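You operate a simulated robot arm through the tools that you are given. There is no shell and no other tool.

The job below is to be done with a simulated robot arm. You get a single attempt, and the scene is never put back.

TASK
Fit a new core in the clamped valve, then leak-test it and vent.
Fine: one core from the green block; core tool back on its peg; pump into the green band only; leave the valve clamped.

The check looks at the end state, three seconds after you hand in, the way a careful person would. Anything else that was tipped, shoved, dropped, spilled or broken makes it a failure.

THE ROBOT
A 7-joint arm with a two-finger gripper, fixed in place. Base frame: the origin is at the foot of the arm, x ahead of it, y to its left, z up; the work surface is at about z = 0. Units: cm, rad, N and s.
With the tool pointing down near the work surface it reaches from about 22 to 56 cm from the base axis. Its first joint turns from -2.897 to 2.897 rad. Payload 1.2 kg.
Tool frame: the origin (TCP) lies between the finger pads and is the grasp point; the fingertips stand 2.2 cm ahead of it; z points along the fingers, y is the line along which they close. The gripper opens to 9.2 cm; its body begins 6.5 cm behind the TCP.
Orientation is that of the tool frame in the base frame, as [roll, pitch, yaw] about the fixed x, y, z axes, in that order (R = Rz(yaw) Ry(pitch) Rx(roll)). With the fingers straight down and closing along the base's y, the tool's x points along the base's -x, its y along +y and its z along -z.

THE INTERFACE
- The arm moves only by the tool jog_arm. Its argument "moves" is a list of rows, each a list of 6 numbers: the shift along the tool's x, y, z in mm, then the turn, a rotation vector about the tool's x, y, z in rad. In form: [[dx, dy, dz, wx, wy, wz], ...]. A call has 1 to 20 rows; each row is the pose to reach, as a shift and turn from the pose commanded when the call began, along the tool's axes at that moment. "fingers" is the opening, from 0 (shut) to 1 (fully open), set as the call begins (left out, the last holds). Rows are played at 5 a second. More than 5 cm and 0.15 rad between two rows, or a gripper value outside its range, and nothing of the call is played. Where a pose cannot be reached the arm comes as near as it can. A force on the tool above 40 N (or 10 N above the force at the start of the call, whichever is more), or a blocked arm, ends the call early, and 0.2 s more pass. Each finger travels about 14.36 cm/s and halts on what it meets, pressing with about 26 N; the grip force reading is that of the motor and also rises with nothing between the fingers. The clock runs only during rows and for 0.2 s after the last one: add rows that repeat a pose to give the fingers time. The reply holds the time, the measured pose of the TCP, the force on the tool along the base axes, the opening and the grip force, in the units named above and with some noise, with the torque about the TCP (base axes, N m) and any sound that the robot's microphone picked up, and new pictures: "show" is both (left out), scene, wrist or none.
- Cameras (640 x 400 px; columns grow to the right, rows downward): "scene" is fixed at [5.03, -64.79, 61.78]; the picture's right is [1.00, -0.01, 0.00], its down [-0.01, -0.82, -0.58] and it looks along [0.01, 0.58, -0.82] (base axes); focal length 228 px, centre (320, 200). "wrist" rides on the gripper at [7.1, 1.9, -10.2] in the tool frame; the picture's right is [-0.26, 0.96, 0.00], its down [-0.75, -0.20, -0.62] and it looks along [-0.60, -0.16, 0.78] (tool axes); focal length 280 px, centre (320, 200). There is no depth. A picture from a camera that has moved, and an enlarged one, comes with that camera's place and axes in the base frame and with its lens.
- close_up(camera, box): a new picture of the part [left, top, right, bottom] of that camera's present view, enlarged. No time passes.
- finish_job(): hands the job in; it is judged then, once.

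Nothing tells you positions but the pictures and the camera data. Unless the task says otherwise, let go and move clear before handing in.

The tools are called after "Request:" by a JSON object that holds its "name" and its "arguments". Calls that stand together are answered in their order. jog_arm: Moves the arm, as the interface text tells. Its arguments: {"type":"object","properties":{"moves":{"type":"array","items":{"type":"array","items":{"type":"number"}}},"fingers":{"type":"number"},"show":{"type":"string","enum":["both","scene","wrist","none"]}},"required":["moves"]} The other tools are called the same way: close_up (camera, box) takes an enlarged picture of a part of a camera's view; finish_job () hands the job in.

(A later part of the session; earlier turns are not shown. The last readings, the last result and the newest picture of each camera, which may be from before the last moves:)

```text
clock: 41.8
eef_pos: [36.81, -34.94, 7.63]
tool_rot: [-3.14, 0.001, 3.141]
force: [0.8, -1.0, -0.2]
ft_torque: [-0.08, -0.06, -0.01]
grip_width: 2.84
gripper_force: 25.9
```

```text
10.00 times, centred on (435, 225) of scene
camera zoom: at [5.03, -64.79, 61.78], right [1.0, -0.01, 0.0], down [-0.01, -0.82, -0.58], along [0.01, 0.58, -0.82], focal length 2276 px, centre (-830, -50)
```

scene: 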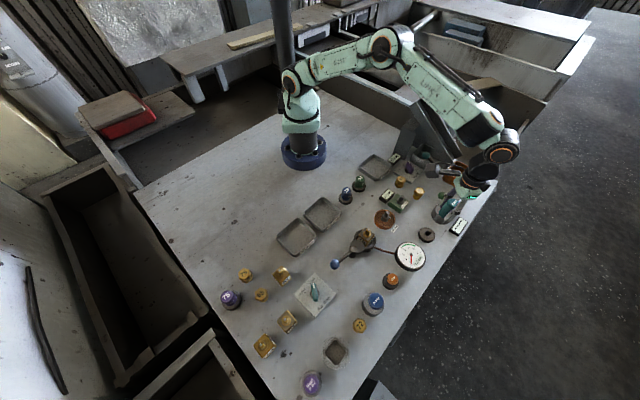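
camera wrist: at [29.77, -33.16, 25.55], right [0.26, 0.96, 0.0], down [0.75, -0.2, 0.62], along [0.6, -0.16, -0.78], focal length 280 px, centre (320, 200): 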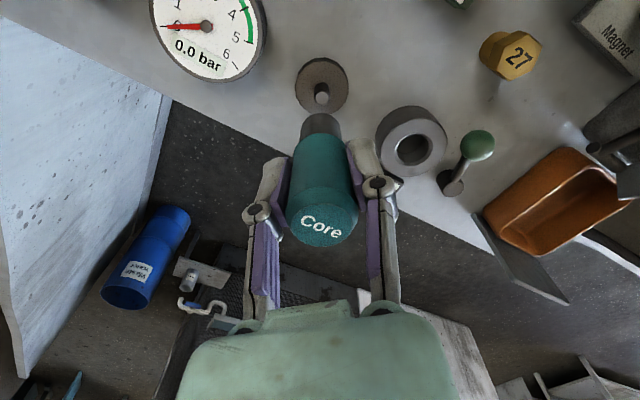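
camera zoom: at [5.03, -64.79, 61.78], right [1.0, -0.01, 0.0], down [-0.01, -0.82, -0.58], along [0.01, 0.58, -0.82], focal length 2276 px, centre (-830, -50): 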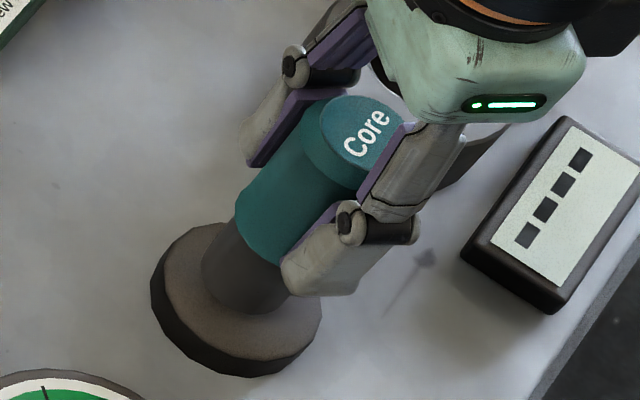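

Almost seated. I'll lower in 1 mm steps until I feel contact.

Request:
{"name": "jog_arm", "arguments": {"moves": [[0, 0, 1, 0, 0, 0], [0, 0, 2, 0, 0, 0]], "show": "none"}}

Request:
{"name": "jog_arm", "arguments": {"moves": [[0, 0, 0.6, 0, 0, 0], [0, 0, 1, 0, 0, 0]], "show": "wrist"}}

Request:
{"name": "close_up", "arguments": {"camera": "scene", "box": [415, 205, 455, 245]}}

```text
clock: 42.4
eef_pos: [36.64, -34.93, 7.37]
tool_rot: [-3.141, -0.001, 3.141]
force: [-0.1, -0.8, -2.0]
ft_torque: [-0.02, 0.0, -0.01]
grip_width: 2.82
gripper_force: 26.0
```

```text
clock: 43.0
eef_pos: [36.83, -35.0, 7.37]
tool_rot: [-3.141, 0.0, -3.141]
force: [-0.4, -0.1, -0.8]
ft_torque: [-0.02, 0.01, -0.01]
grip_width: 2.83
gripper_force: 25.8
camera wrist: at [29.68, -32.99, 17.58], right [0.26, 0.96, 0.0], down [0.75, -0.2, 0.62], along [0.6, -0.16, -0.78], focal length 280 px, centre (320, 200)
```

wrist: 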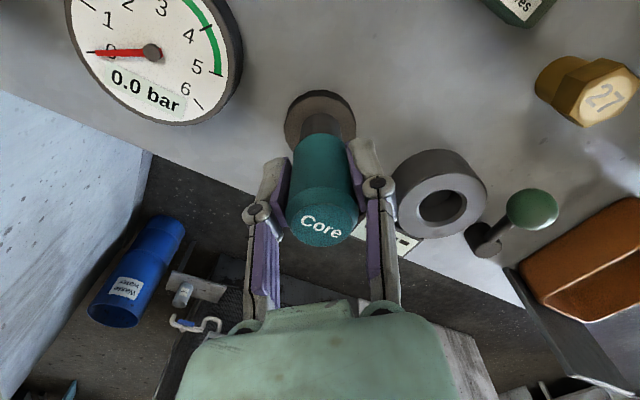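

```text
10.00 times, centred on (435, 225) of scene
camera zoom: at [5.03, -64.79, 61.78], right [1.0, -0.01, 0.0], down [-0.01, -0.82, -0.58], along [0.01, 0.58, -0.82], focal length 2276 px, centre (-830, -50)
```

zoom: 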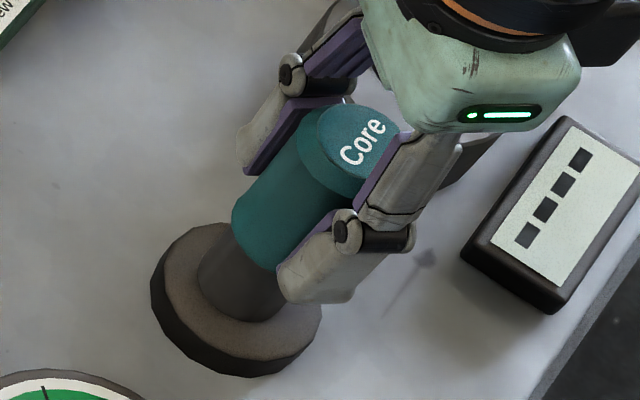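

No contact yet. I'll continue in small steps.

Request:
{"name": "jog_arm", "arguments": {"moves": [[0, 0, 1, 0, 0, 0], [0, 0, 1, 0, 0, 0]], "show": "none"}}

Request:
{"name": "jog_arm", "arguments": {"moves": [[0, 0, 1, 0, 0, 0], [0, 0, 1, 0, 0, 0]], "show": "none"}}

```text
clock: 43.6
eef_pos: [36.83, -35.08, 7.15]
tool_rot: [-3.14, 0.0, 3.14]
force: [-0.1, 1.0, -1.5]
ft_torque: [0.01, 0.01, -0.02]
grip_width: 2.81
gripper_force: 25.7
```

```text
clock: 44.2
eef_pos: [36.73, -34.98, 7.17]
tool_rot: [-3.14, 0.0, -3.14]
force: [-3.0, 0.7, 7.1]
ft_torque: [0.05, -0.03, 0.01]
grip_width: 2.81
gripper_force: 25.8
```

There is contact at 7 N, so the tool is seated on its peg. I'll open the fingers and lift clear.

Request:
{"name": "jog_arm", "arguments": {"moves": [[0, 0, 0, 0, 0, 0], [0, 0, 0, 0, 0, 0], [0, 0, 0, 0, 0, 0]], "fingers": 1, "show": "wrist"}}

Request:
{"name": "jog_arm", "arguments": {"moves": [[0, 0, -10, 0, 0, 0], [0, 0, -25, 0, 0, 0], [0, 0, -40, 0, 0, 0], [0, 0, -60, 0, 0, 0], [0, 0, -80, 0, 0, 0], [0, 0, -100, 0, 0, 0], [0, 0, -100, 0, 0, 0]], "show": "both"}}

Request:
{"name": "close_up", "arguments": {"camera": "scene", "box": [400, 190, 480, 250]}}

```text
clock: 45.0
eef_pos: [36.66, -34.99, 7.05]
tool_rot: [-3.14, 0.0, 3.141]
force: [0.1, 0.4, -0.5]
ft_torque: [0.0, -0.01, -0.04]
grip_width: 9.21
gripper_force: 0.1
camera wrist: at [29.68, -32.97, 17.3], right [0.26, 0.96, 0.0], down [0.75, -0.2, 0.63], along [0.6, -0.16, -0.78], focal length 280 px, centre (320, 200)
```

wrist: 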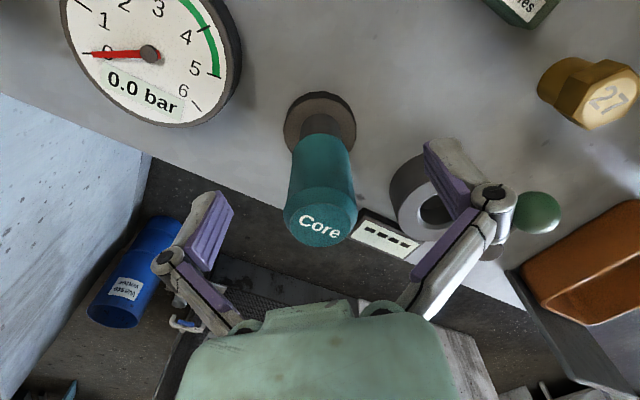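

```text
clock: 46.6
eef_pos: [36.98, -35.21, 17.23]
tool_rot: [3.141, 0.0, -3.14]
force: [-0.4, -0.2, -0.1]
ft_torque: [0.01, -0.05, 0.01]
grip_width: 9.21
gripper_force: 0.0
camera wrist: at [29.76, -33.2, 27.51], right [0.26, 0.96, 0.0], down [0.75, -0.2, 0.62], along [0.6, -0.16, -0.78], focal length 280 px, centre (320, 200)
```

scene: 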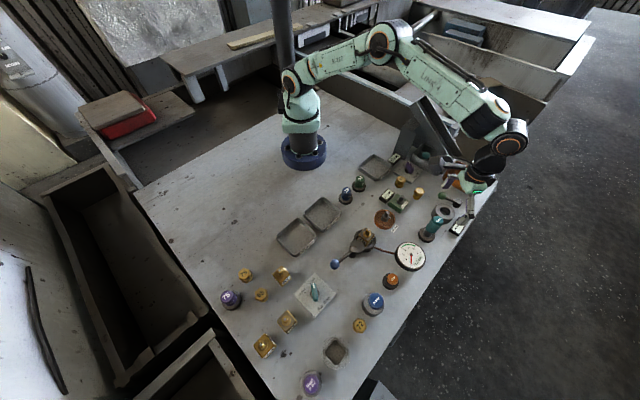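
wrist: 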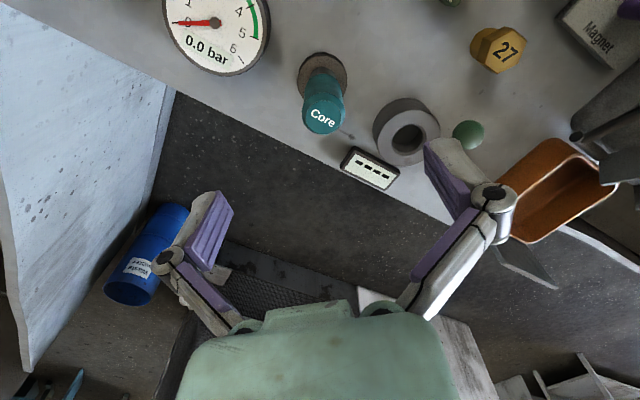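

```text
6.67 times, centred on (440, 220) of scene
camera zoom: at [5.03, -64.79, 61.78], right [1.0, -0.01, 0.0], down [-0.01, -0.82, -0.58], along [0.01, 0.58, -0.82], focal length 1517 px, centre (-480, 67)
```

zoom: 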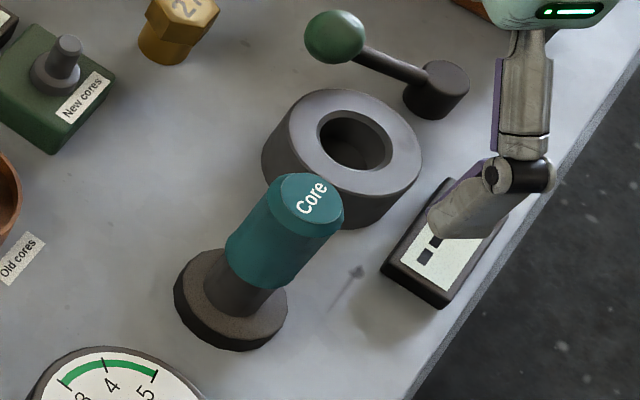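

The core tool is back on its peg, upright, and the hand is clear. Pump is near (18, -54, top 5.9) and Vent near (23.7, -48.3, top 3.2), so I'll close the fingers and move above that area, turning the wrist to face outward.

Request:
{"name": "jog_arm", "arguments": {"moves": [[12.4, -9.3, -1, 0, 0, 0.078], [24.9, -18.6, -2, 0, 0, 0.156], [37.3, -27.9, -3, 0, 0, 0.234], [49.8, -37.3, -4, 0, 0, 0.312], [62.2, -46.6, -5, 0, 0, 0.39], [74.6, -55.9, -6, 0, 0, 0.468], [87.1, -65.2, -7, 0, 0, 0.546], [99.5, -74.5, -8, 0, 0, 0.624], [111.9, -83.8, -8, 0, 0, 0.702], [124.4, -93.1, -8, 0, 0, 0.78], [136.8, -102.4, -8, 0, 0, 0.858], [149.3, -111.8, -8, 0, 0, 0.936], [161.7, -121.1, -8, 0, 0, 1.014], [174.1, -130.4, -8, 0, 0, 1.092], [186.6, -139.7, -8, 0, 0, 1.17], [199, -149, -8, 0, 0, 1.248], [199, -149, -8, 0, 0, 1.248]], "fingers": 0, "show": "both"}}

```text
clock: 50.2
eef_pos: [16.95, -49.69, 17.73]
tool_rot: [3.141, 0.0, 1.892]
force: [-0.5, 0.0, 0.2]
ft_torque: [-0.01, 0.01, -0.01]
grip_width: 0.0
gripper_force: 25.7
camera wrist: at [16.46, -42.36, 28.07], right [1.0, 0.06, 0.0], down [0.04, -0.78, 0.63], along [0.04, -0.62, -0.78], focal length 280 px, centre (320, 200)
```

scene: 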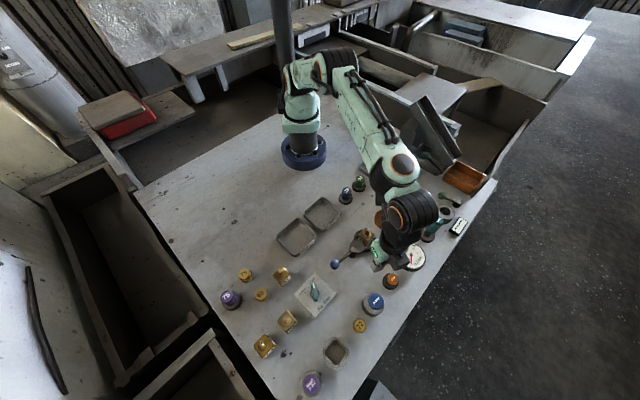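
wrist: 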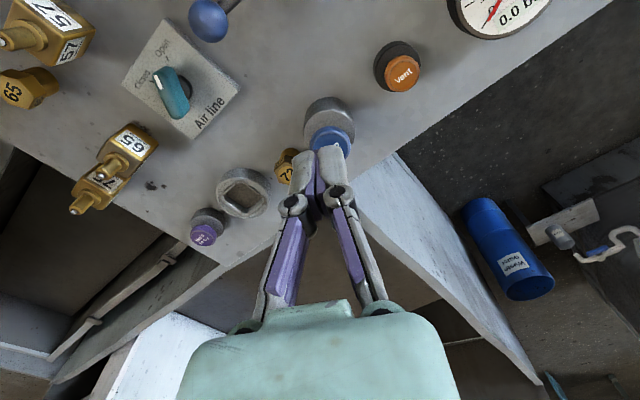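

I'll zoom in on the Pump and Vent buttons and the gauge.

Request:
{"name": "close_up", "arguments": {"camera": "wrist", "box": [280, 40, 440, 180]}}

Request:
{"name": "close_up", "arguments": {"camera": "scene", "box": [340, 240, 440, 330]}}

Request:
{"name": "close_up", "arguments": {"camera": "wrist", "box": [440, 0, 560, 60]}}

```text
2.86 times, centred on (360, 110) of wrist
camera zoom: at [16.46, -42.36, 28.07], right [1.0, 0.06, 0.0], down [0.04, -0.78, 0.63], along [0.04, -0.62, -0.78], focal length 801 px, centre (206, 457)
```

zoom: 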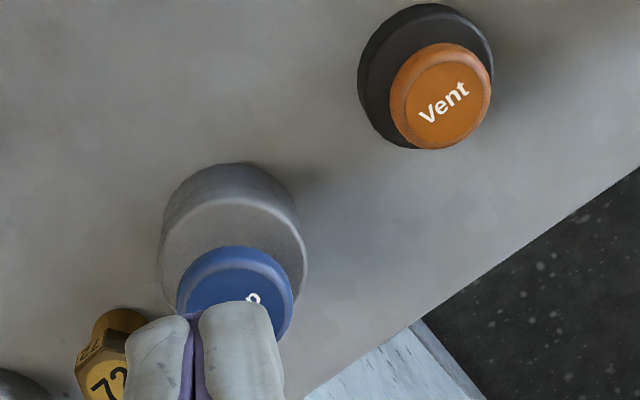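

```text
4.44 times, centred on (390, 285) of scene
camera zoom: at [5.03, -64.79, 61.78], right [1.0, -0.01, 0.0], down [-0.01, -0.82, -0.58], along [0.01, 0.58, -0.82], focal length 1012 px, centre (9, -178)
```

zoom: 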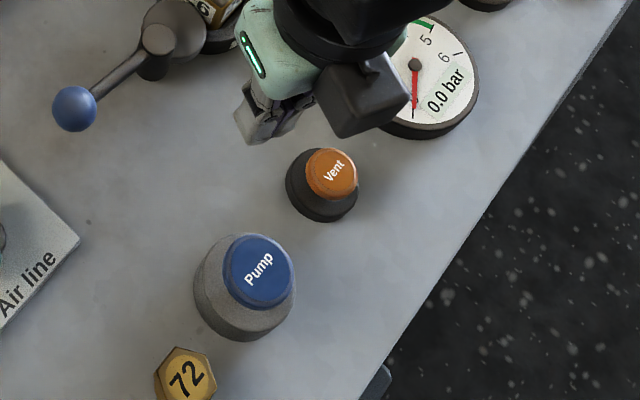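

```text
5.33 times, centred on (500, 30) of wrist
camera zoom: at [16.46, -42.36, 28.07], right [1.0, 0.06, 0.0], down [0.04, -0.78, 0.63], along [0.04, -0.62, -0.78], focal length 1495 px, centre (-640, 1107)
```

zoom: 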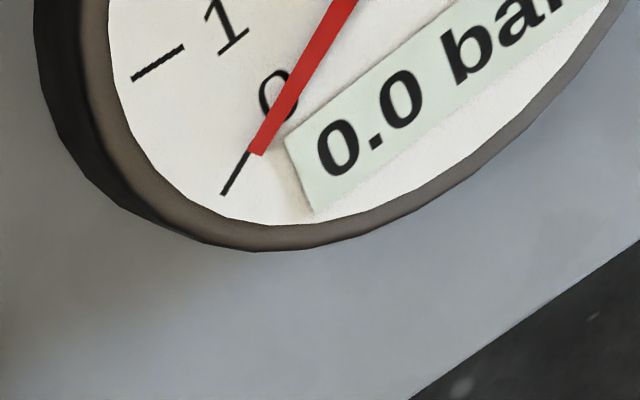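

The gauge reads 0.0 with the needle on zero, Pump is at about (18.0, -53.7), and Vent is at about (23.8, -48.4). Pump is near the reach limit, so I'll tilt the fingers about 0.3 rad outward and hover above it.

Request:
{"name": "jog_arm", "arguments": {"moves": [[-6, 0, 10, 0, -0.06, 0], [-12, -0.5, 20, 0, -0.12, 0], [-18, -1, 30, 0, -0.18, 0], [-24, -1.3, 40, 0, -0.24, 0], [-30, -1.6, 50, 0, -0.3, 0], [-35, -1.9, 60, 0, -0.3, 0], [-35, -1.9, 72, 0, -0.3, 0], [-35, -1.9, 80, 0, -0.3, 0], [-35, -1.9, 80, 0, -0.3, 0]], "show": "both"}}

Request:
{"name": "close_up", "arguments": {"camera": "scene", "box": [340, 240, 440, 330]}}

Request:
{"name": "close_up", "arguments": {"camera": "wrist", "box": [260, 100, 380, 220]}}

```text
clock: 52.2
eef_pos: [17.74, -53.33, 10.03]
tool_rot: [3.141, 0.3, 1.895]
force: [-0.7, 0.0, 0.0]
ft_torque: [-0.02, 0.0, -0.05]
grip_width: 0.01
gripper_force: 25.5
camera wrist: at [16.48, -43.51, 17.7], right [0.99, 0.07, 0.08], down [-0.02, -0.57, 0.82], along [0.1, -0.82, -0.57], focal length 280 px, centre (320, 200)
```

scene: 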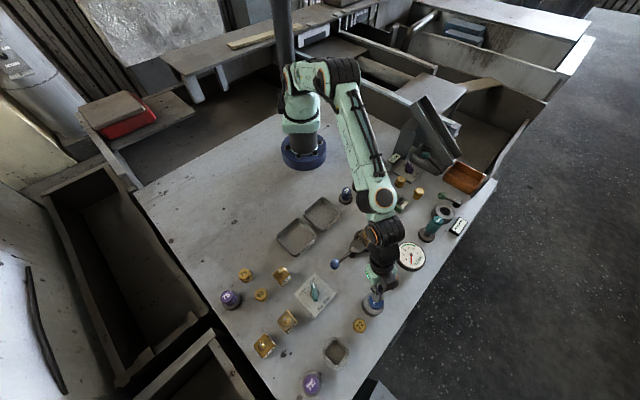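
wrist: 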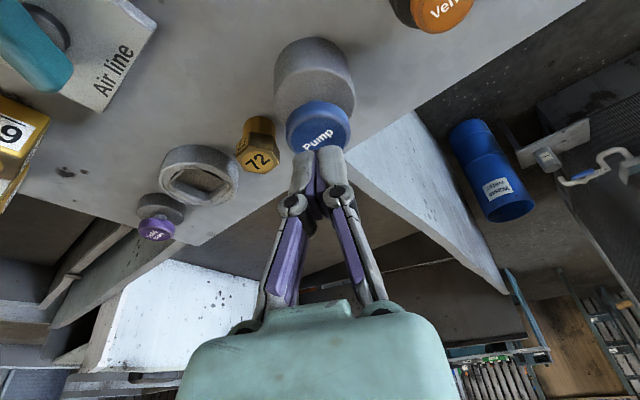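

```text
4.44 times, centred on (390, 285) of scene
camera zoom: at [5.03, -64.79, 61.78], right [1.0, -0.01, 0.0], down [-0.01, -0.82, -0.58], along [0.01, 0.58, -0.82], focal length 1012 px, centre (9, -178)
```

zoom: 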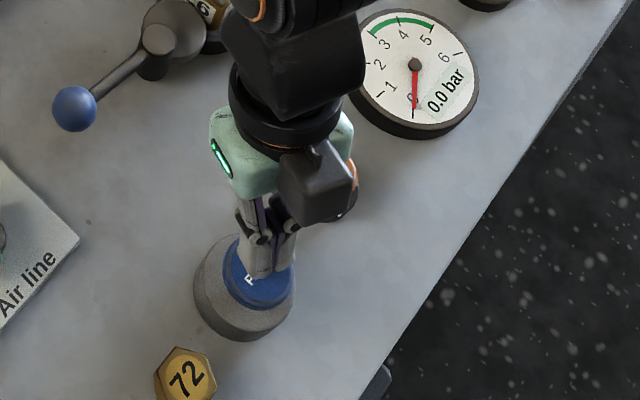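

```text
3.33 times, centred on (320, 160) of wrist
camera zoom: at [16.48, -43.51, 17.7], right [0.99, 0.07, 0.08], down [-0.02, -0.57, 0.82], along [0.1, -0.82, -0.57], focal length 935 px, centre (320, 333)
```

zoom: 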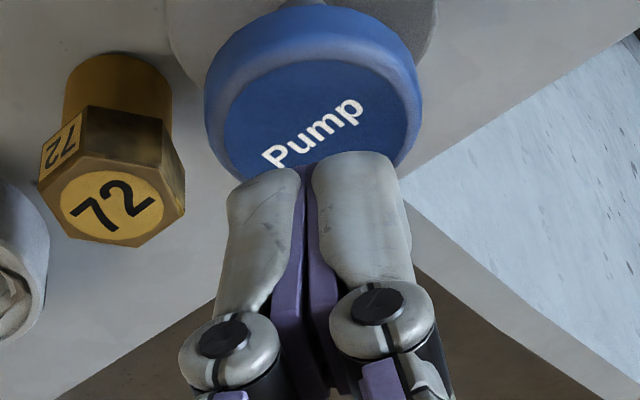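

The fingertip is about 2 cm above the Pump button and the gauge is visible in the scene view. I'll come down to just above it.

Request:
{"name": "jog_arm", "arguments": {"moves": [[1.2, 0, 3.8, 0, 0, 0], [2.4, 0, 7.6, 0, 0, 0], [3.5, 0, 11.5, 0, 0, 0], [4.4, 0, 14.3, 0, 0, 0], [4.4, 0, 14.3, 0, 0, 0]], "show": "none"}}

Request:
{"name": "close_up", "arguments": {"camera": "scene", "box": [340, 240, 440, 330]}}

Request:
{"name": "close_up", "arguments": {"camera": "wrist", "box": [260, 100, 380, 220]}}

```text
clock: 53.4
eef_pos: [17.8, -53.34, 8.39]
tool_rot: [3.14, 0.299, 1.894]
force: [0.6, -0.3, 1.1]
ft_torque: [-0.06, -0.04, 0.01]
grip_width: 0.56
gripper_force: 28.0
```

```text
4.44 times, centred on (390, 285) of scene
camera zoom: at [5.03, -64.79, 61.78], right [1.0, -0.01, 0.0], down [-0.01, -0.82, -0.58], along [0.01, 0.58, -0.82], focal length 1012 px, centre (9, -178)
```

zoom: 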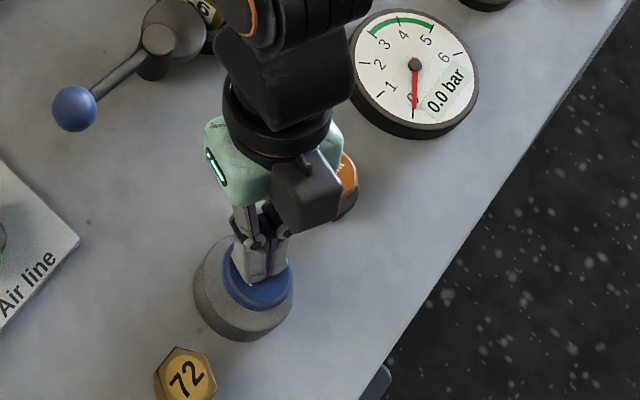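

```text
3.33 times, centred on (320, 160) of wrist
camera zoom: at [16.52, -43.39, 16.07], right [0.99, 0.07, 0.08], down [-0.02, -0.57, 0.82], along [0.1, -0.82, -0.57], focal length 935 px, centre (320, 333)
```

zoom: 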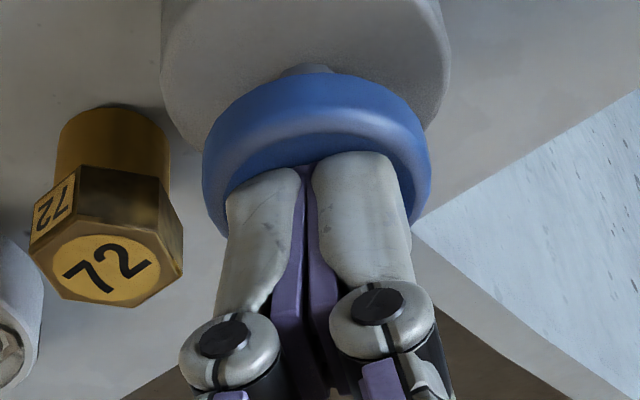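

The fingertips are just touching the button and the gauge is still at 0.0. I'll try a short, shallow press and release to learn how the pump responds.

Request:
{"name": "jog_arm", "arguments": {"moves": [[0.6, 0, 1.9, 0, 0, 0], [1.2, 0, 3.8, 0, 0, 0], [-0.6, 0, -1.9, 0, 0, 0]], "show": "none"}}

Request:
{"name": "close_up", "arguments": {"camera": "scene", "box": [340, 240, 440, 330]}}

```text
clock: 54.2
eef_pos: [17.88, -53.14, 8.56]
tool_rot: [-3.141, 0.298, 1.894]
force: [-0.1, -0.1, 0.5]
ft_torque: [0.0, 0.01, -0.03]
grip_width: 0.59
gripper_force: 28.5
```

```text
4.44 times, centred on (390, 285) of scene
camera zoom: at [5.03, -64.79, 61.78], right [1.0, -0.01, 0.0], down [-0.01, -0.82, -0.58], along [0.01, 0.58, -0.82], focal length 1012 px, centre (9, -178)
```

zoom: 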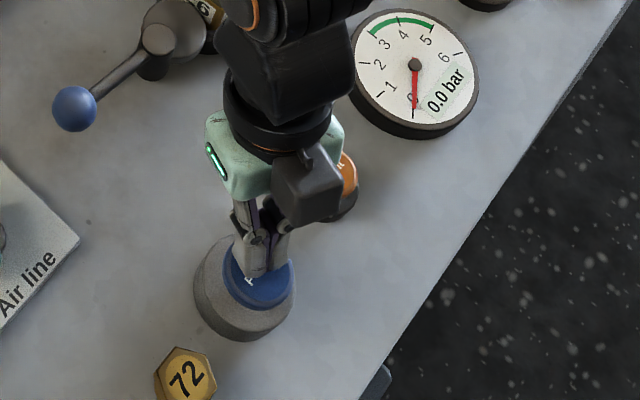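

Still 0.0 bar, so the press was too shallow. I'll press a bit deeper and release.

Request:
{"name": "jog_arm", "arguments": {"moves": [[1.2, 0, 3.8, 0, 0, 0], [2.4, 0, 7.6, 0, 0, 0], [0, 0, 0, 0, 0, 0]], "show": "none"}}

Request:
{"name": "close_up", "arguments": {"camera": "scene", "box": [340, 240, 440, 330]}}

Request:
{"name": "close_up", "arguments": {"camera": "wrist", "box": [260, 100, 380, 220]}}

```text
clock: 55.0
eef_pos: [17.82, -53.33, 8.65]
tool_rot: [-3.141, 0.299, 1.892]
force: [0.2, -0.5, 0.5]
ft_torque: [0.03, -0.03, 0.01]
grip_width: 0.03
gripper_force: 28.1
```

```text
4.44 times, centred on (390, 285) of scene
camera zoom: at [5.03, -64.79, 61.78], right [1.0, -0.01, 0.0], down [-0.01, -0.82, -0.58], along [0.01, 0.58, -0.82], focal length 1012 px, centre (9, -178)
```

zoom: 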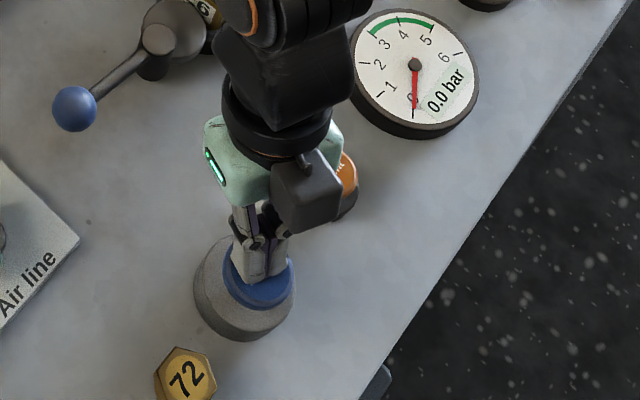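

```text
3.33 times, centred on (320, 160) of wrist
camera zoom: at [16.42, -43.47, 16.37], right [0.99, 0.07, 0.08], down [-0.02, -0.57, 0.82], along [0.1, -0.82, -0.57], focal length 935 px, centre (320, 333)
```

zoom: 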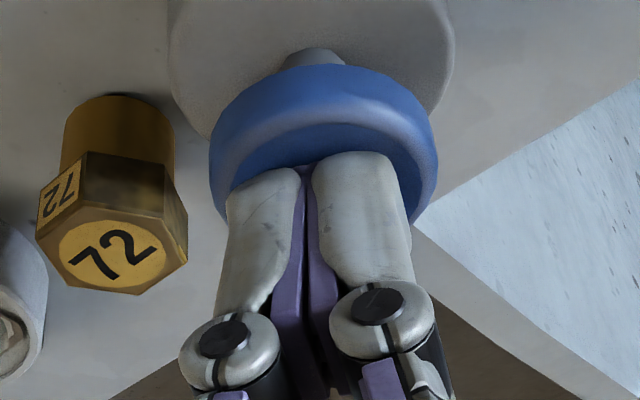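

Still 0.0 bar, so I need to see what happens while the button is held down. I'll press about 7 mm and look at the force and gauge.

Request:
{"name": "jog_arm", "arguments": {"moves": [[1.2, 0, 3.8, 0, 0, 0], [2.1, 0, 6.7, 0, 0, 0]], "show": "none"}}

Request:
{"name": "close_up", "arguments": {"camera": "scene", "box": [340, 240, 440, 330]}}

Request:
{"name": "close_up", "arguments": {"camera": "wrist", "box": [260, 100, 380, 220]}}

```text
clock: 55.6
eef_pos: [17.77, -53.42, 7.91]
tool_rot: [3.141, 0.302, 1.893]
force: [-1.6, -1.1, 2.9]
ft_torque: [0.01, 0.0, 0.0]
grip_width: 0.6
gripper_force: 28.1
```

```text
4.44 times, centred on (390, 285) of scene
camera zoom: at [5.03, -64.79, 61.78], right [1.0, -0.01, 0.0], down [-0.01, -0.82, -0.58], along [0.01, 0.58, -0.82], focal length 1012 px, centre (9, -178)
```

zoom: 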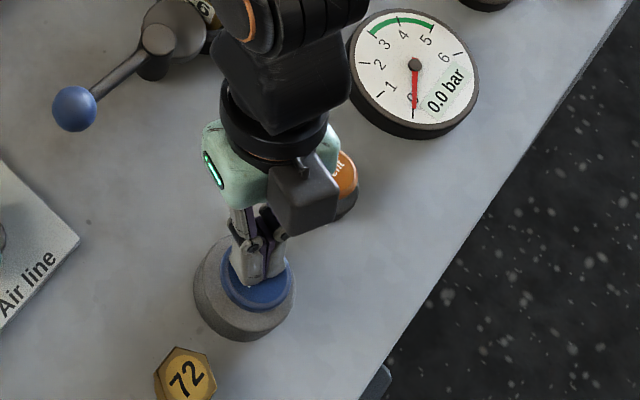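

```text
3.33 times, centred on (320, 160) of wrist
camera zoom: at [16.49, -43.4, 15.63], right [0.99, 0.07, 0.08], down [-0.02, -0.57, 0.82], along [0.1, -0.82, -0.57], focal length 935 px, centre (320, 333)
```

zoom: 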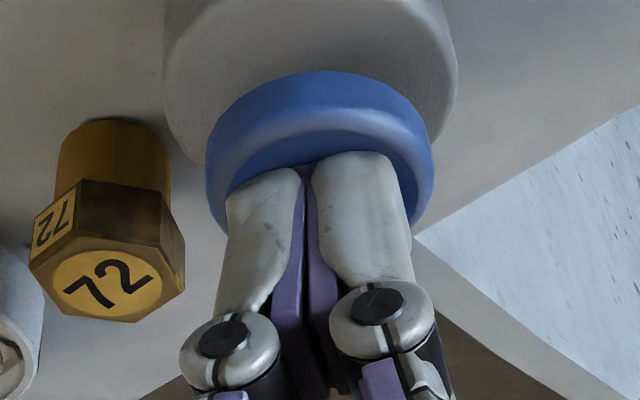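

The button is moving down with light spring force (3 N) but hasn't bottomed. I'll go further in small steps while watching the gauge.

Request:
{"name": "jog_arm", "arguments": {"moves": [[0.6, 0, 1.9, 0, 0, 0], [0.9, 0, 2.9, 0, 0, 0]], "show": "none"}}

Request:
{"name": "close_up", "arguments": {"camera": "scene", "box": [340, 240, 440, 330]}}

Request:
{"name": "close_up", "arguments": {"camera": "wrist", "box": [260, 100, 380, 220]}}

```text
clock: 56.2
eef_pos: [17.87, -53.33, 7.64]
tool_rot: [3.141, 0.301, 1.894]
force: [-1.4, -2.3, 4.9]
ft_torque: [-0.07, 0.01, -0.04]
grip_width: 0.61
gripper_force: 27.9
```

```text
4.44 times, centred on (390, 285) of scene
camera zoom: at [5.03, -64.79, 61.78], right [1.0, -0.01, 0.0], down [-0.01, -0.82, -0.58], along [0.01, 0.58, -0.82], focal length 1012 px, centre (9, -178)
```

zoom: 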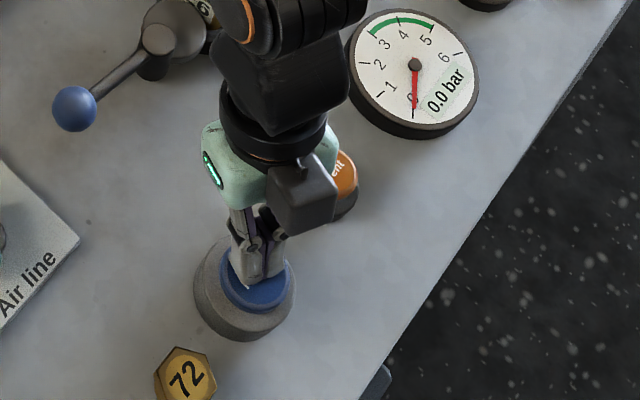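

```text
3.33 times, centred on (320, 160) of wrist
camera zoom: at [16.52, -43.33, 15.32], right [0.99, 0.07, 0.08], down [-0.02, -0.57, 0.82], along [0.1, -0.82, -0.57], focal length 935 px, centre (320, 333)
```

zoom: 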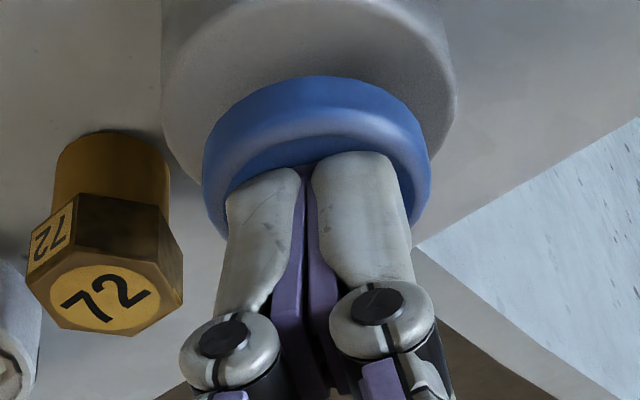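

Force is 5 N and the gauge is still 0.0, so I'll go another 3 mm.

Request:
{"name": "jog_arm", "arguments": {"moves": [[0.6, 0, 1.9, 0, 0, 0], [0.9, 0, 2.9, 0, 0, 0]], "show": "none"}}

Request:
{"name": "close_up", "arguments": {"camera": "scene", "box": [340, 240, 440, 330]}}

Request:
{"name": "close_up", "arguments": {"camera": "wrist", "box": [260, 100, 380, 220]}}

```text
clock: 56.8
eef_pos: [17.86, -53.2, 7.12]
tool_rot: [-3.142, 0.3, 1.895]
force: [-0.4, -1.5, 6.8]
ft_torque: [-0.02, 0.02, -0.01]
grip_width: 0.59
gripper_force: 27.7
heard: click
```

```text
4.44 times, centred on (390, 285) of scene
camera zoom: at [5.03, -64.79, 61.78], right [1.0, -0.01, 0.0], down [-0.01, -0.82, -0.58], along [0.01, 0.58, -0.82], focal length 1012 px, centre (9, -178)
```

zoom: 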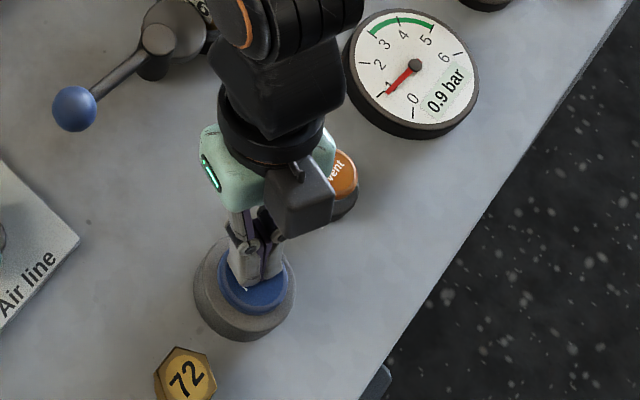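

```text
3.33 times, centred on (320, 160) of wrist
camera zoom: at [16.52, -43.32, 14.84], right [0.99, 0.07, 0.08], down [-0.02, -0.57, 0.82], along [0.1, -0.82, -0.57], focal length 935 px, centre (320, 333)
```

zoom: 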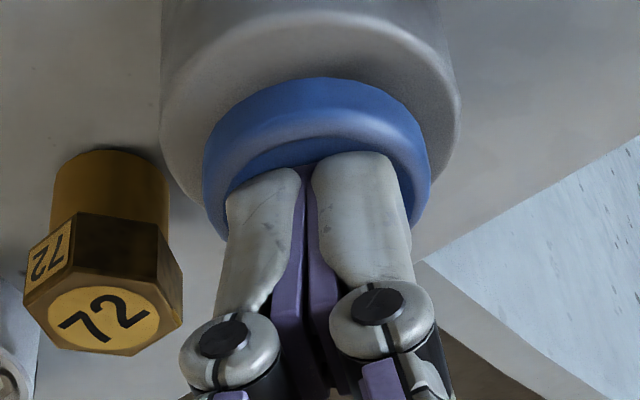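

A click and 0.9 bar at the bottom of the stroke. I'll release the button and see whether the pressure is per stroke.

Request:
{"name": "jog_arm", "arguments": {"moves": [[-1.5, 0, -4.8, 0, 0, 0], [-3.3, 0, -10.5, 0, 0, 0]], "show": "none"}}

Request:
{"name": "close_up", "arguments": {"camera": "scene", "box": [340, 240, 440, 330]}}

```text
clock: 57.4
eef_pos: [17.72, -53.2, 8.18]
tool_rot: [-3.141, 0.298, 1.893]
force: [0.7, 0.0, 2.3]
ft_torque: [-0.01, -0.01, -0.02]
grip_width: 0.6
gripper_force: 28.3
```

```text
4.44 times, centred on (390, 285) of scene
camera zoom: at [5.03, -64.79, 61.78], right [1.0, -0.01, 0.0], down [-0.01, -0.82, -0.58], along [0.01, 0.58, -0.82], focal length 1012 px, centre (9, -178)
```

zoom: 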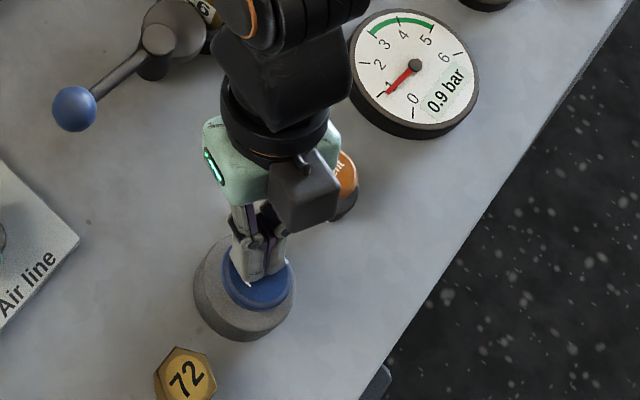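

It's per stroke: 0.9 bar each, and it holds after release. I'll do the second stroke and release in one call.

Request:
{"name": "jog_arm", "arguments": {"moves": [[1.7, 0, 5.4, 0, 0, 0], [3.4, 0, 11, 0, 0, 0], [1.7, 0, 5.4, 0, 0, 0], [-0.6, 0, -2, 0, 0, 0]], "show": "none"}}

Request:
{"name": "close_up", "arguments": {"camera": "scene", "box": [340, 240, 440, 330]}}

```text
clock: 58.4
eef_pos: [17.66, -53.17, 8.54]
tool_rot: [-3.14, 0.297, 1.893]
force: [0.6, -0.4, 1.0]
ft_torque: [0.01, -0.01, 0.01]
grip_width: 0.58
gripper_force: 27.8
heard: click
```

```text
4.44 times, centred on (390, 285) of scene
camera zoom: at [5.03, -64.79, 61.78], right [1.0, -0.01, 0.0], down [-0.01, -0.82, -0.58], along [0.01, 0.58, -0.82], focal length 1012 px, centre (9, -178)
```

zoom: 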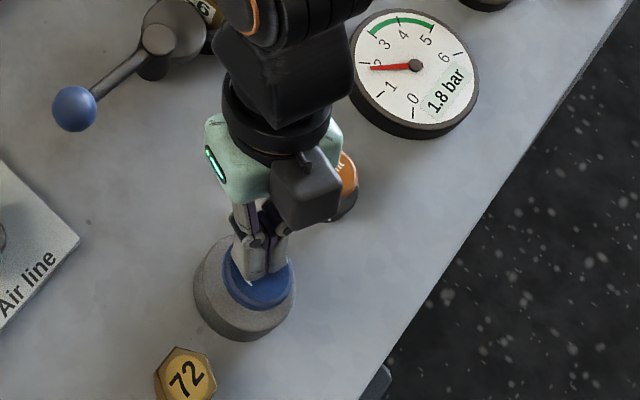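

1.8 bar after two strokes. I'll do the third stroke.

Request:
{"name": "jog_arm", "arguments": {"moves": [[2, 0, 6.5, 0, 0, 0], [4, 0, 13, 0, 0, 0], [2, 0, 6.5, 0, 0, 0], [0, 0, 0, 0, 0, 0]], "show": "none"}}

Request:
{"name": "close_up", "arguments": {"camera": "scene", "box": [340, 240, 440, 330]}}

```text
clock: 59.4
eef_pos: [17.73, -53.22, 8.47]
tool_rot: [-3.141, 0.297, 1.891]
force: [0.3, -0.8, 0.6]
ft_torque: [0.02, 0.0, -0.02]
grip_width: 0.6
gripper_force: 27.4
heard: click
```

```text
4.44 times, centred on (390, 285) of scene
camera zoom: at [5.03, -64.79, 61.78], right [1.0, -0.01, 0.0], down [-0.01, -0.82, -0.58], along [0.01, 0.58, -0.82], focal length 1012 px, centre (9, -178)
```

zoom: 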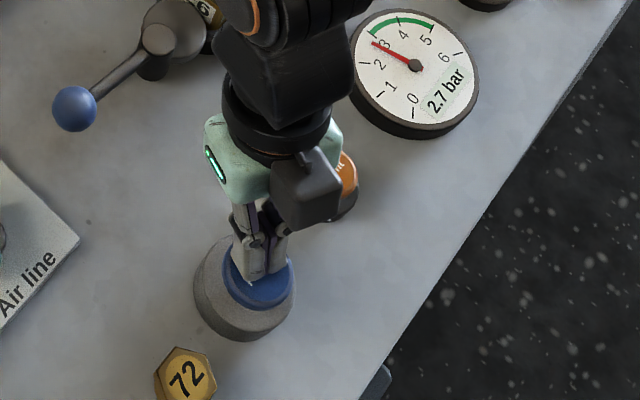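

2.7 bar after three strokes. One more should bring it to about 3.6, inside the 3 to 5 green band.

Request:
{"name": "jog_arm", "arguments": {"moves": [[2, 0, 6.5, 0, 0, 0], [4, 0, 13, 0, 0, 0], [2, 0, 6.5, 0, 0, 0], [0, 0, 0, 0, 0, 0]], "show": "none"}}

Request:
{"name": "close_up", "arguments": {"camera": "scene", "box": [340, 240, 440, 330]}}

```text
clock: 60.4
eef_pos: [17.78, -53.3, 8.51]
tool_rot: [3.14, 0.297, 1.893]
force: [0.1, -0.5, 0.5]
ft_torque: [-0.05, 0.0, 0.0]
grip_width: 0.61
gripper_force: 27.8
heard: click
```

```text
4.44 times, centred on (390, 285) of scene
camera zoom: at [5.03, -64.79, 61.78], right [1.0, -0.01, 0.0], down [-0.01, -0.82, -0.58], along [0.01, 0.58, -0.82], focal length 1012 px, centre (9, -178)
```

zoom: 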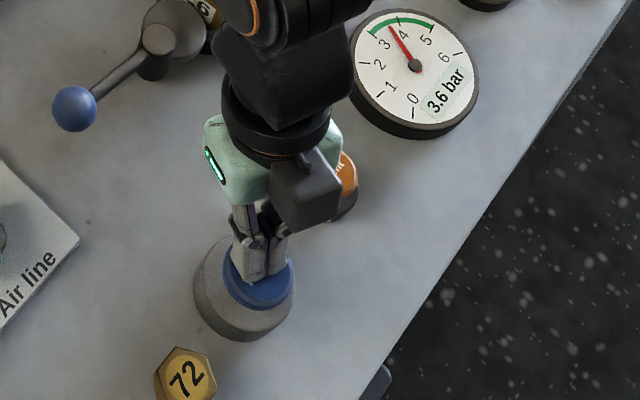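

3.6 bar, in the green band. I'll lift clear of the Pump button and wait to see whether the pressure holds.

Request:
{"name": "jog_arm", "arguments": {"moves": [[-3, 0, -9.6, 0, 0, 0], [-6, 0, -19.1, 0, 0, 0], [-9, 0, -28.7, 0, 0, 0], [-11.8, 0, -38.2, 0, 0, 0], [-17.7, 0, -57.3, 0, 0, 0], [-17.7, 0, -57.3, 0, 0, 0], [-17.7, 0, -57.3, 0, 0, 0], [-17.7, 0, -57.3, 0, 0, 0], [-17.7, 0, -57.3, 0, 0, 0], [-17.7, 0, -57.3, 0, 0, 0], [-17.7, 0, -57.3, 0, 0, 0], [-17.7, 0, -57.3, 0, 0, 0], [-17.7, 0, -57.3, 0, 0, 0], [-17.7, 0, -57.3, 0, 0, 0], [-17.7, 0, -57.3, 0, 0, 0]], "show": "none"}}

Request:
{"name": "close_up", "arguments": {"camera": "scene", "box": [340, 220, 440, 320]}}

Request:
{"name": "jog_arm", "arguments": {"moves": [[0, 0, 0, 0, 0, 0], [0, 0, 0, 0, 0, 0], [0, 0, 0, 0, 0, 0], [0, 0, 0, 0, 0, 0], [0, 0, 0, 0, 0, 0], [0, 0, 0, 0, 0, 0], [0, 0, 0, 0, 0, 0], [0, 0, 0, 0, 0, 0], [0, 0, 0, 0, 0, 0], [0, 0, 0, 0, 0, 0], [0, 0, 0, 0, 0, 0], [0, 0, 0, 0, 0, 0], [0, 0, 0, 0, 0, 0], [0, 0, 0, 0, 0, 0], [0, 0, 0, 0, 0, 0], [0, 0, 0, 0, 0, 0], [0, 0, 0, 0, 0, 0], [0, 0, 0, 0, 0, 0], [0, 0, 0, 0, 0, 0], [0, 0, 0, 0, 0, 0]], "show": "wrist"}}

Request:
{"name": "close_up", "arguments": {"camera": "scene", "box": [340, 220, 440, 320]}}

```text
clock: 63.6
eef_pos: [17.56, -53.26, 14.44]
tool_rot: [3.141, 0.301, 1.895]
force: [1.0, -0.3, -0.4]
ft_torque: [-0.06, -0.01, 0.03]
grip_width: 0.02
gripper_force: 27.8
```

```text
4.00 times, centred on (390, 270) of scene
camera zoom: at [5.03, -64.79, 61.78], right [1.0, -0.01, 0.0], down [-0.01, -0.82, -0.58], along [0.01, 0.58, -0.82], focal length 910 px, centre (40, -80)
```

zoom: 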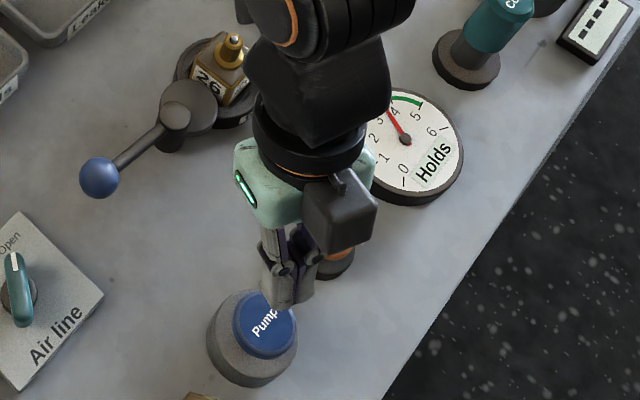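

```text
clock: 67.8
eef_pos: [17.59, -53.29, 14.5]
tool_rot: [-3.141, 0.3, 1.893]
force: [-0.1, 0.8, -0.3]
ft_torque: [0.02, -0.01, 0.0]
grip_width: 0.01
gripper_force: 28.2
camera wrist: at [16.33, -43.42, 22.25], right [0.99, 0.07, 0.08], down [-0.02, -0.57, 0.82], along [0.1, -0.82, -0.57], focal length 280 px, centre (320, 200)
```

wrist: 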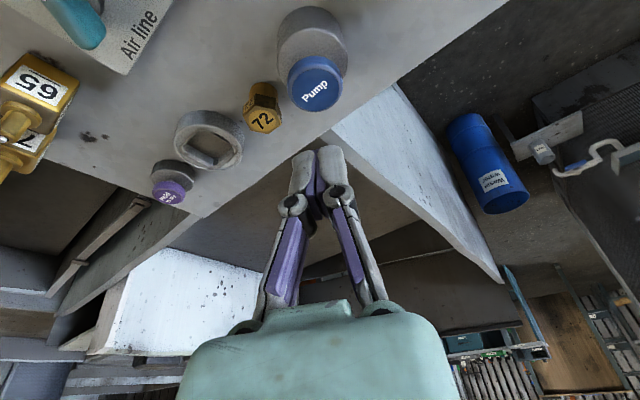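

```text
4.00 times, centred on (390, 270) of scene
camera zoom: at [5.03, -64.79, 61.78], right [1.0, -0.01, 0.0], down [-0.01, -0.82, -0.58], along [0.01, 0.58, -0.82], focal length 910 px, centre (40, -80)
```

zoom: 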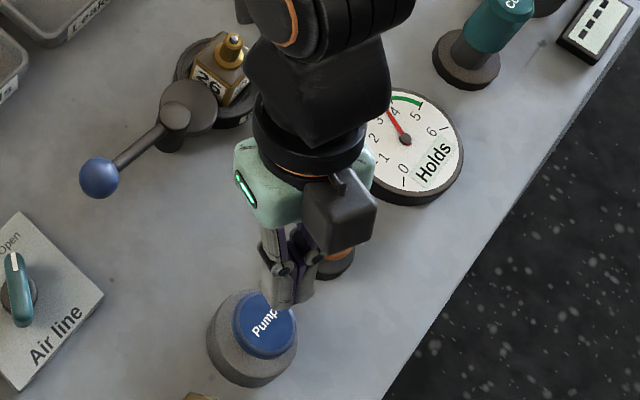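

The gauge display now reads "Holds", so the leak test is done. Next I'll straighten the hand and move above the Vent button near (23.8, -48.4).

Request:
{"name": "jog_arm", "arguments": {"moves": [[4.8, 9.4, 4.3, 0, 0.0375, 0], [9.7, 18.7, 8.6, 0, 0.075, 0], [14.5, 28, 13, 0, 0.1125, 0], [19.3, 37.4, 17.3, 0, 0.15, 0], [24.2, 46.8, 21.6, 0, 0.1875, 0], [29, 56.1, 26, 0, 0.225, 0], [33.9, 65.5, 30.3, 0, 0.2625, 0], [38.7, 74.8, 34.6, 0, 0.3, 0], [38.7, 74.8, 34.6, 0, 0.3, 0]], "show": "both"}}

Request:
{"name": "close_up", "arguments": {"camera": "wrist", "box": [260, 80, 380, 200]}}

Request:
{"name": "close_up", "arguments": {"camera": "scene", "box": [350, 220, 450, 310]}}

```text
clock: 69.8
eef_pos: [24.05, -48.38, 10.15]
tool_rot: [-3.141, 0.0, 1.893]
force: [0.0, 0.4, -0.2]
ft_torque: [-0.03, 0.01, 0.01]
grip_width: 0.0
gripper_force: 27.5
camera wrist: at [23.59, -41.03, 20.41], right [1.0, 0.06, 0.0], down [0.04, -0.78, 0.62], along [0.04, -0.62, -0.78], focal length 280 px, centre (320, 200)
```

scene: 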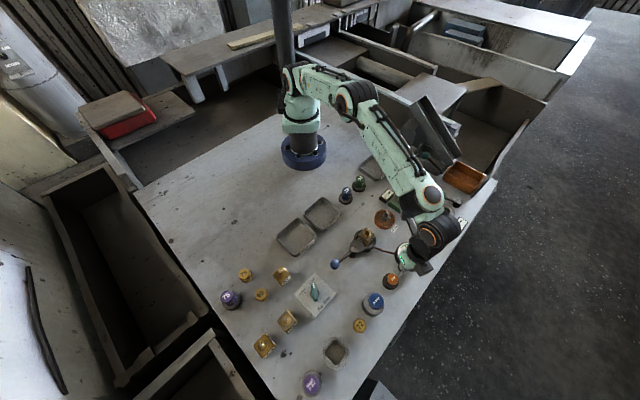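
wrist: 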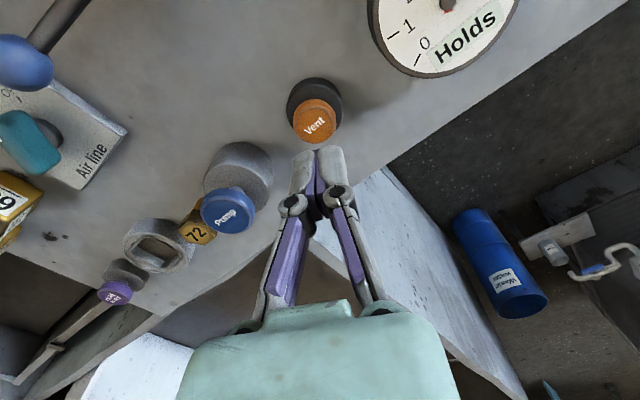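

```text
3.33 times, centred on (320, 140) of wrist
camera zoom: at [23.59, -41.03, 20.41], right [1.0, 0.06, 0.0], down [0.04, -0.78, 0.62], along [0.04, -0.62, -0.78], focal length 935 px, centre (320, 400)
```

zoom: 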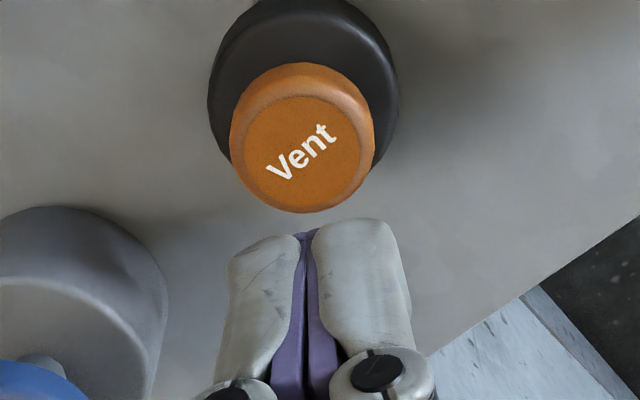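

```text
4.44 times, centred on (400, 265) of scene
camera zoom: at [5.03, -64.79, 61.78], right [1.0, -0.01, 0.0], down [-0.01, -0.82, -0.58], along [0.01, 0.58, -0.82], focal length 1012 px, centre (-36, -89)
```

zoom: 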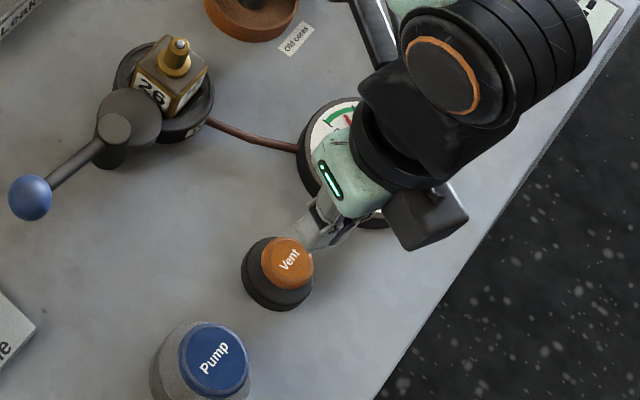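

Vent is about 3 mm toward -x of the fingertip. I'll correct and descend to just above the button.

Request:
{"name": "jog_arm", "arguments": {"moves": [[0.9, -2.7, 8, 0, 0, 0], [0.9, -2.7, 16, 0, 0, 0], [0.9, -2.7, 24, 0, 0, 0], [0.9, -2.7, 32, 0, 0, 0], [0.9, -2.7, 40, 0, 0, 0], [0.9, -2.7, 40, 0, 0, 0]], "show": "wrist"}}

Request:
{"name": "close_up", "arguments": {"camera": "wrist", "box": [260, 80, 380, 200]}}

Request:
{"name": "close_up", "arguments": {"camera": "scene", "box": [350, 220, 450, 310]}}

```text
clock: 71.2
eef_pos: [23.65, -48.34, 6.23]
tool_rot: [3.141, 0.001, 1.893]
force: [0.0, -0.4, 0.3]
ft_torque: [0.01, -0.03, -0.02]
grip_width: 0.0
gripper_force: 27.4
camera wrist: at [23.22, -40.98, 16.44], right [1.0, 0.06, 0.0], down [0.04, -0.78, 0.63], along [0.04, -0.62, -0.78], focal length 280 px, centre (320, 200)
```

wrist: 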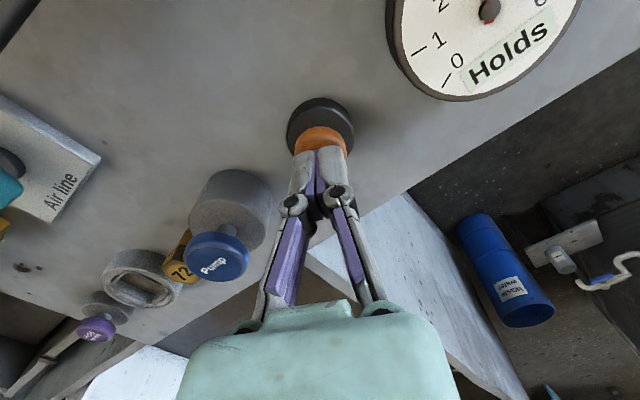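

```text
3.33 times, centred on (320, 140) of wrist
camera zoom: at [23.22, -40.98, 16.44], right [1.0, 0.06, 0.0], down [0.04, -0.78, 0.63], along [0.04, -0.62, -0.78], focal length 935 px, centre (320, 400)
```

zoom: 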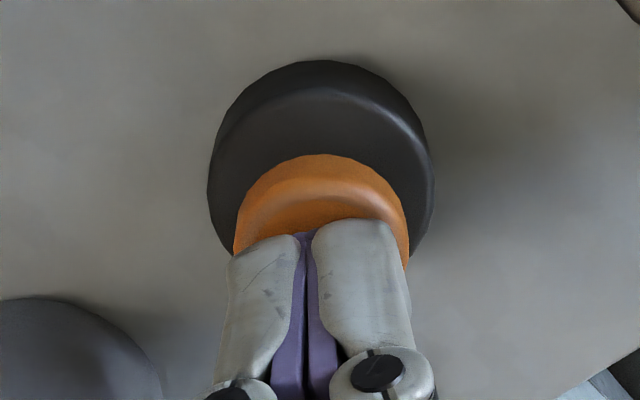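

```text
4.44 times, centred on (400, 265) of scene
camera zoom: at [5.03, -64.79, 61.78], right [1.0, -0.01, 0.0], down [-0.01, -0.82, -0.58], along [0.01, 0.58, -0.82], focal length 1012 px, centre (-36, -89)
```

zoom: 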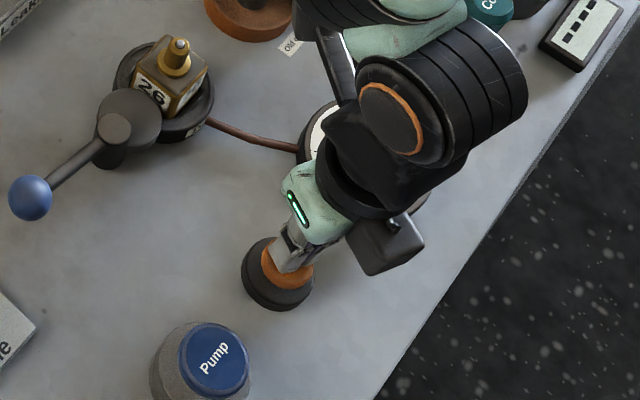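

The fingertip is centred over Vent. I'll press down in steps.

Request:
{"name": "jog_arm", "arguments": {"moves": [[0, 0, 3, 0, 0, 0], [0, 0, 6, 0, 0, 0], [0, 0, 9, 0, 0, 0], [0, 0, 11, 0, 0, 0]], "show": "wrist"}}

Request:
{"name": "close_up", "arguments": {"camera": "wrist", "box": [370, 0, 610, 120]}}

```text
clock: 72.2
eef_pos: [23.71, -48.28, 5.16]
tool_rot: [3.142, 0.007, 1.893]
force: [1.0, 1.2, 3.2]
ft_torque: [0.06, 0.01, 0.0]
grip_width: 0.61
gripper_force: 27.6
heard: click
camera wrist: at [23.32, -40.93, 15.4], right [1.0, 0.06, 0.0], down [0.04, -0.78, 0.63], along [0.04, -0.63, -0.78], focal length 280 px, centre (320, 200)
```

wrist: 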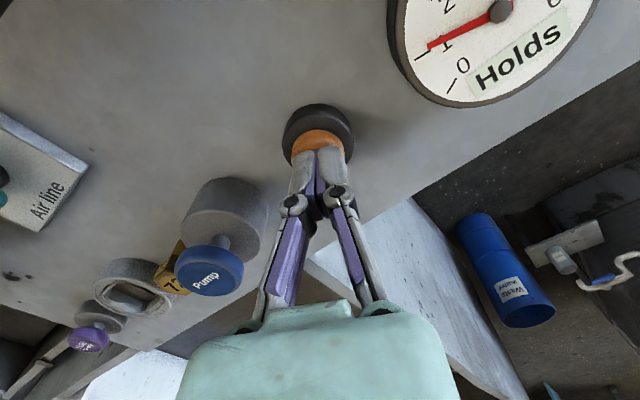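

```text
2.67 times, centred on (490, 60) of wrist
camera zoom: at [23.32, -40.93, 15.4], right [1.0, 0.06, 0.0], down [0.04, -0.78, 0.63], along [0.04, -0.63, -0.78], focal length 748 px, centre (-133, 573)
```

zoom: 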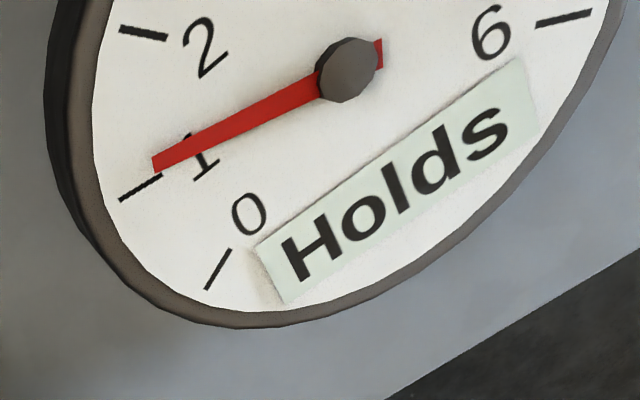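

It clicked and the needle is falling (about 1.2 bar), so holding it down vents the line. I'll keep it pressed until zero.

Request:
{"name": "jog_arm", "arguments": {"moves": [[0, 0, 0, 0, 0, 0], [0, 0, 0, 0, 0, 0], [0, 0, 0, 0, 0, 0], [0, 0, 0, 0, 0, 0], [0, 0, 0, 0, 0, 0], [0, 0, 0, 0, 0, 0], [0, 0, 0, 0, 0, 0], [0, 0, 0, 0, 0, 0]], "show": "none"}}

Request:
{"name": "close_up", "arguments": {"camera": "wrist", "box": [370, 0, 610, 120]}}

```text
clock: 74.0
eef_pos: [23.73, -48.25, 5.03]
tool_rot: [-3.141, 0.001, 1.893]
force: [-1.0, -1.1, 3.1]
ft_torque: [0.01, 0.02, 0.01]
grip_width: 0.6
gripper_force: 28.0
```

```text
2.67 times, centred on (490, 60) of wrist
camera zoom: at [23.29, -40.85, 15.37], right [1.0, 0.06, 0.0], down [0.04, -0.78, 0.62], along [0.04, -0.62, -0.78], focal length 748 px, centre (-133, 573)
```

zoom: 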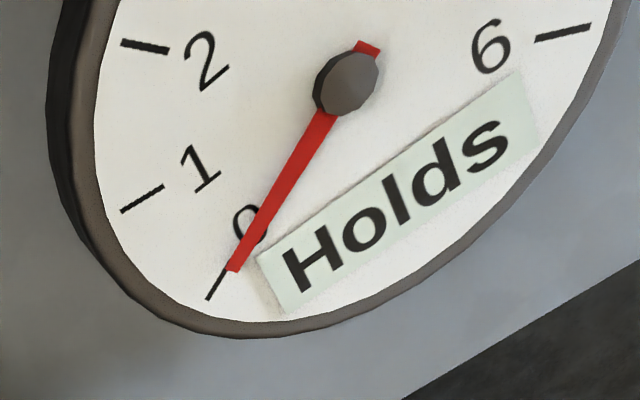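

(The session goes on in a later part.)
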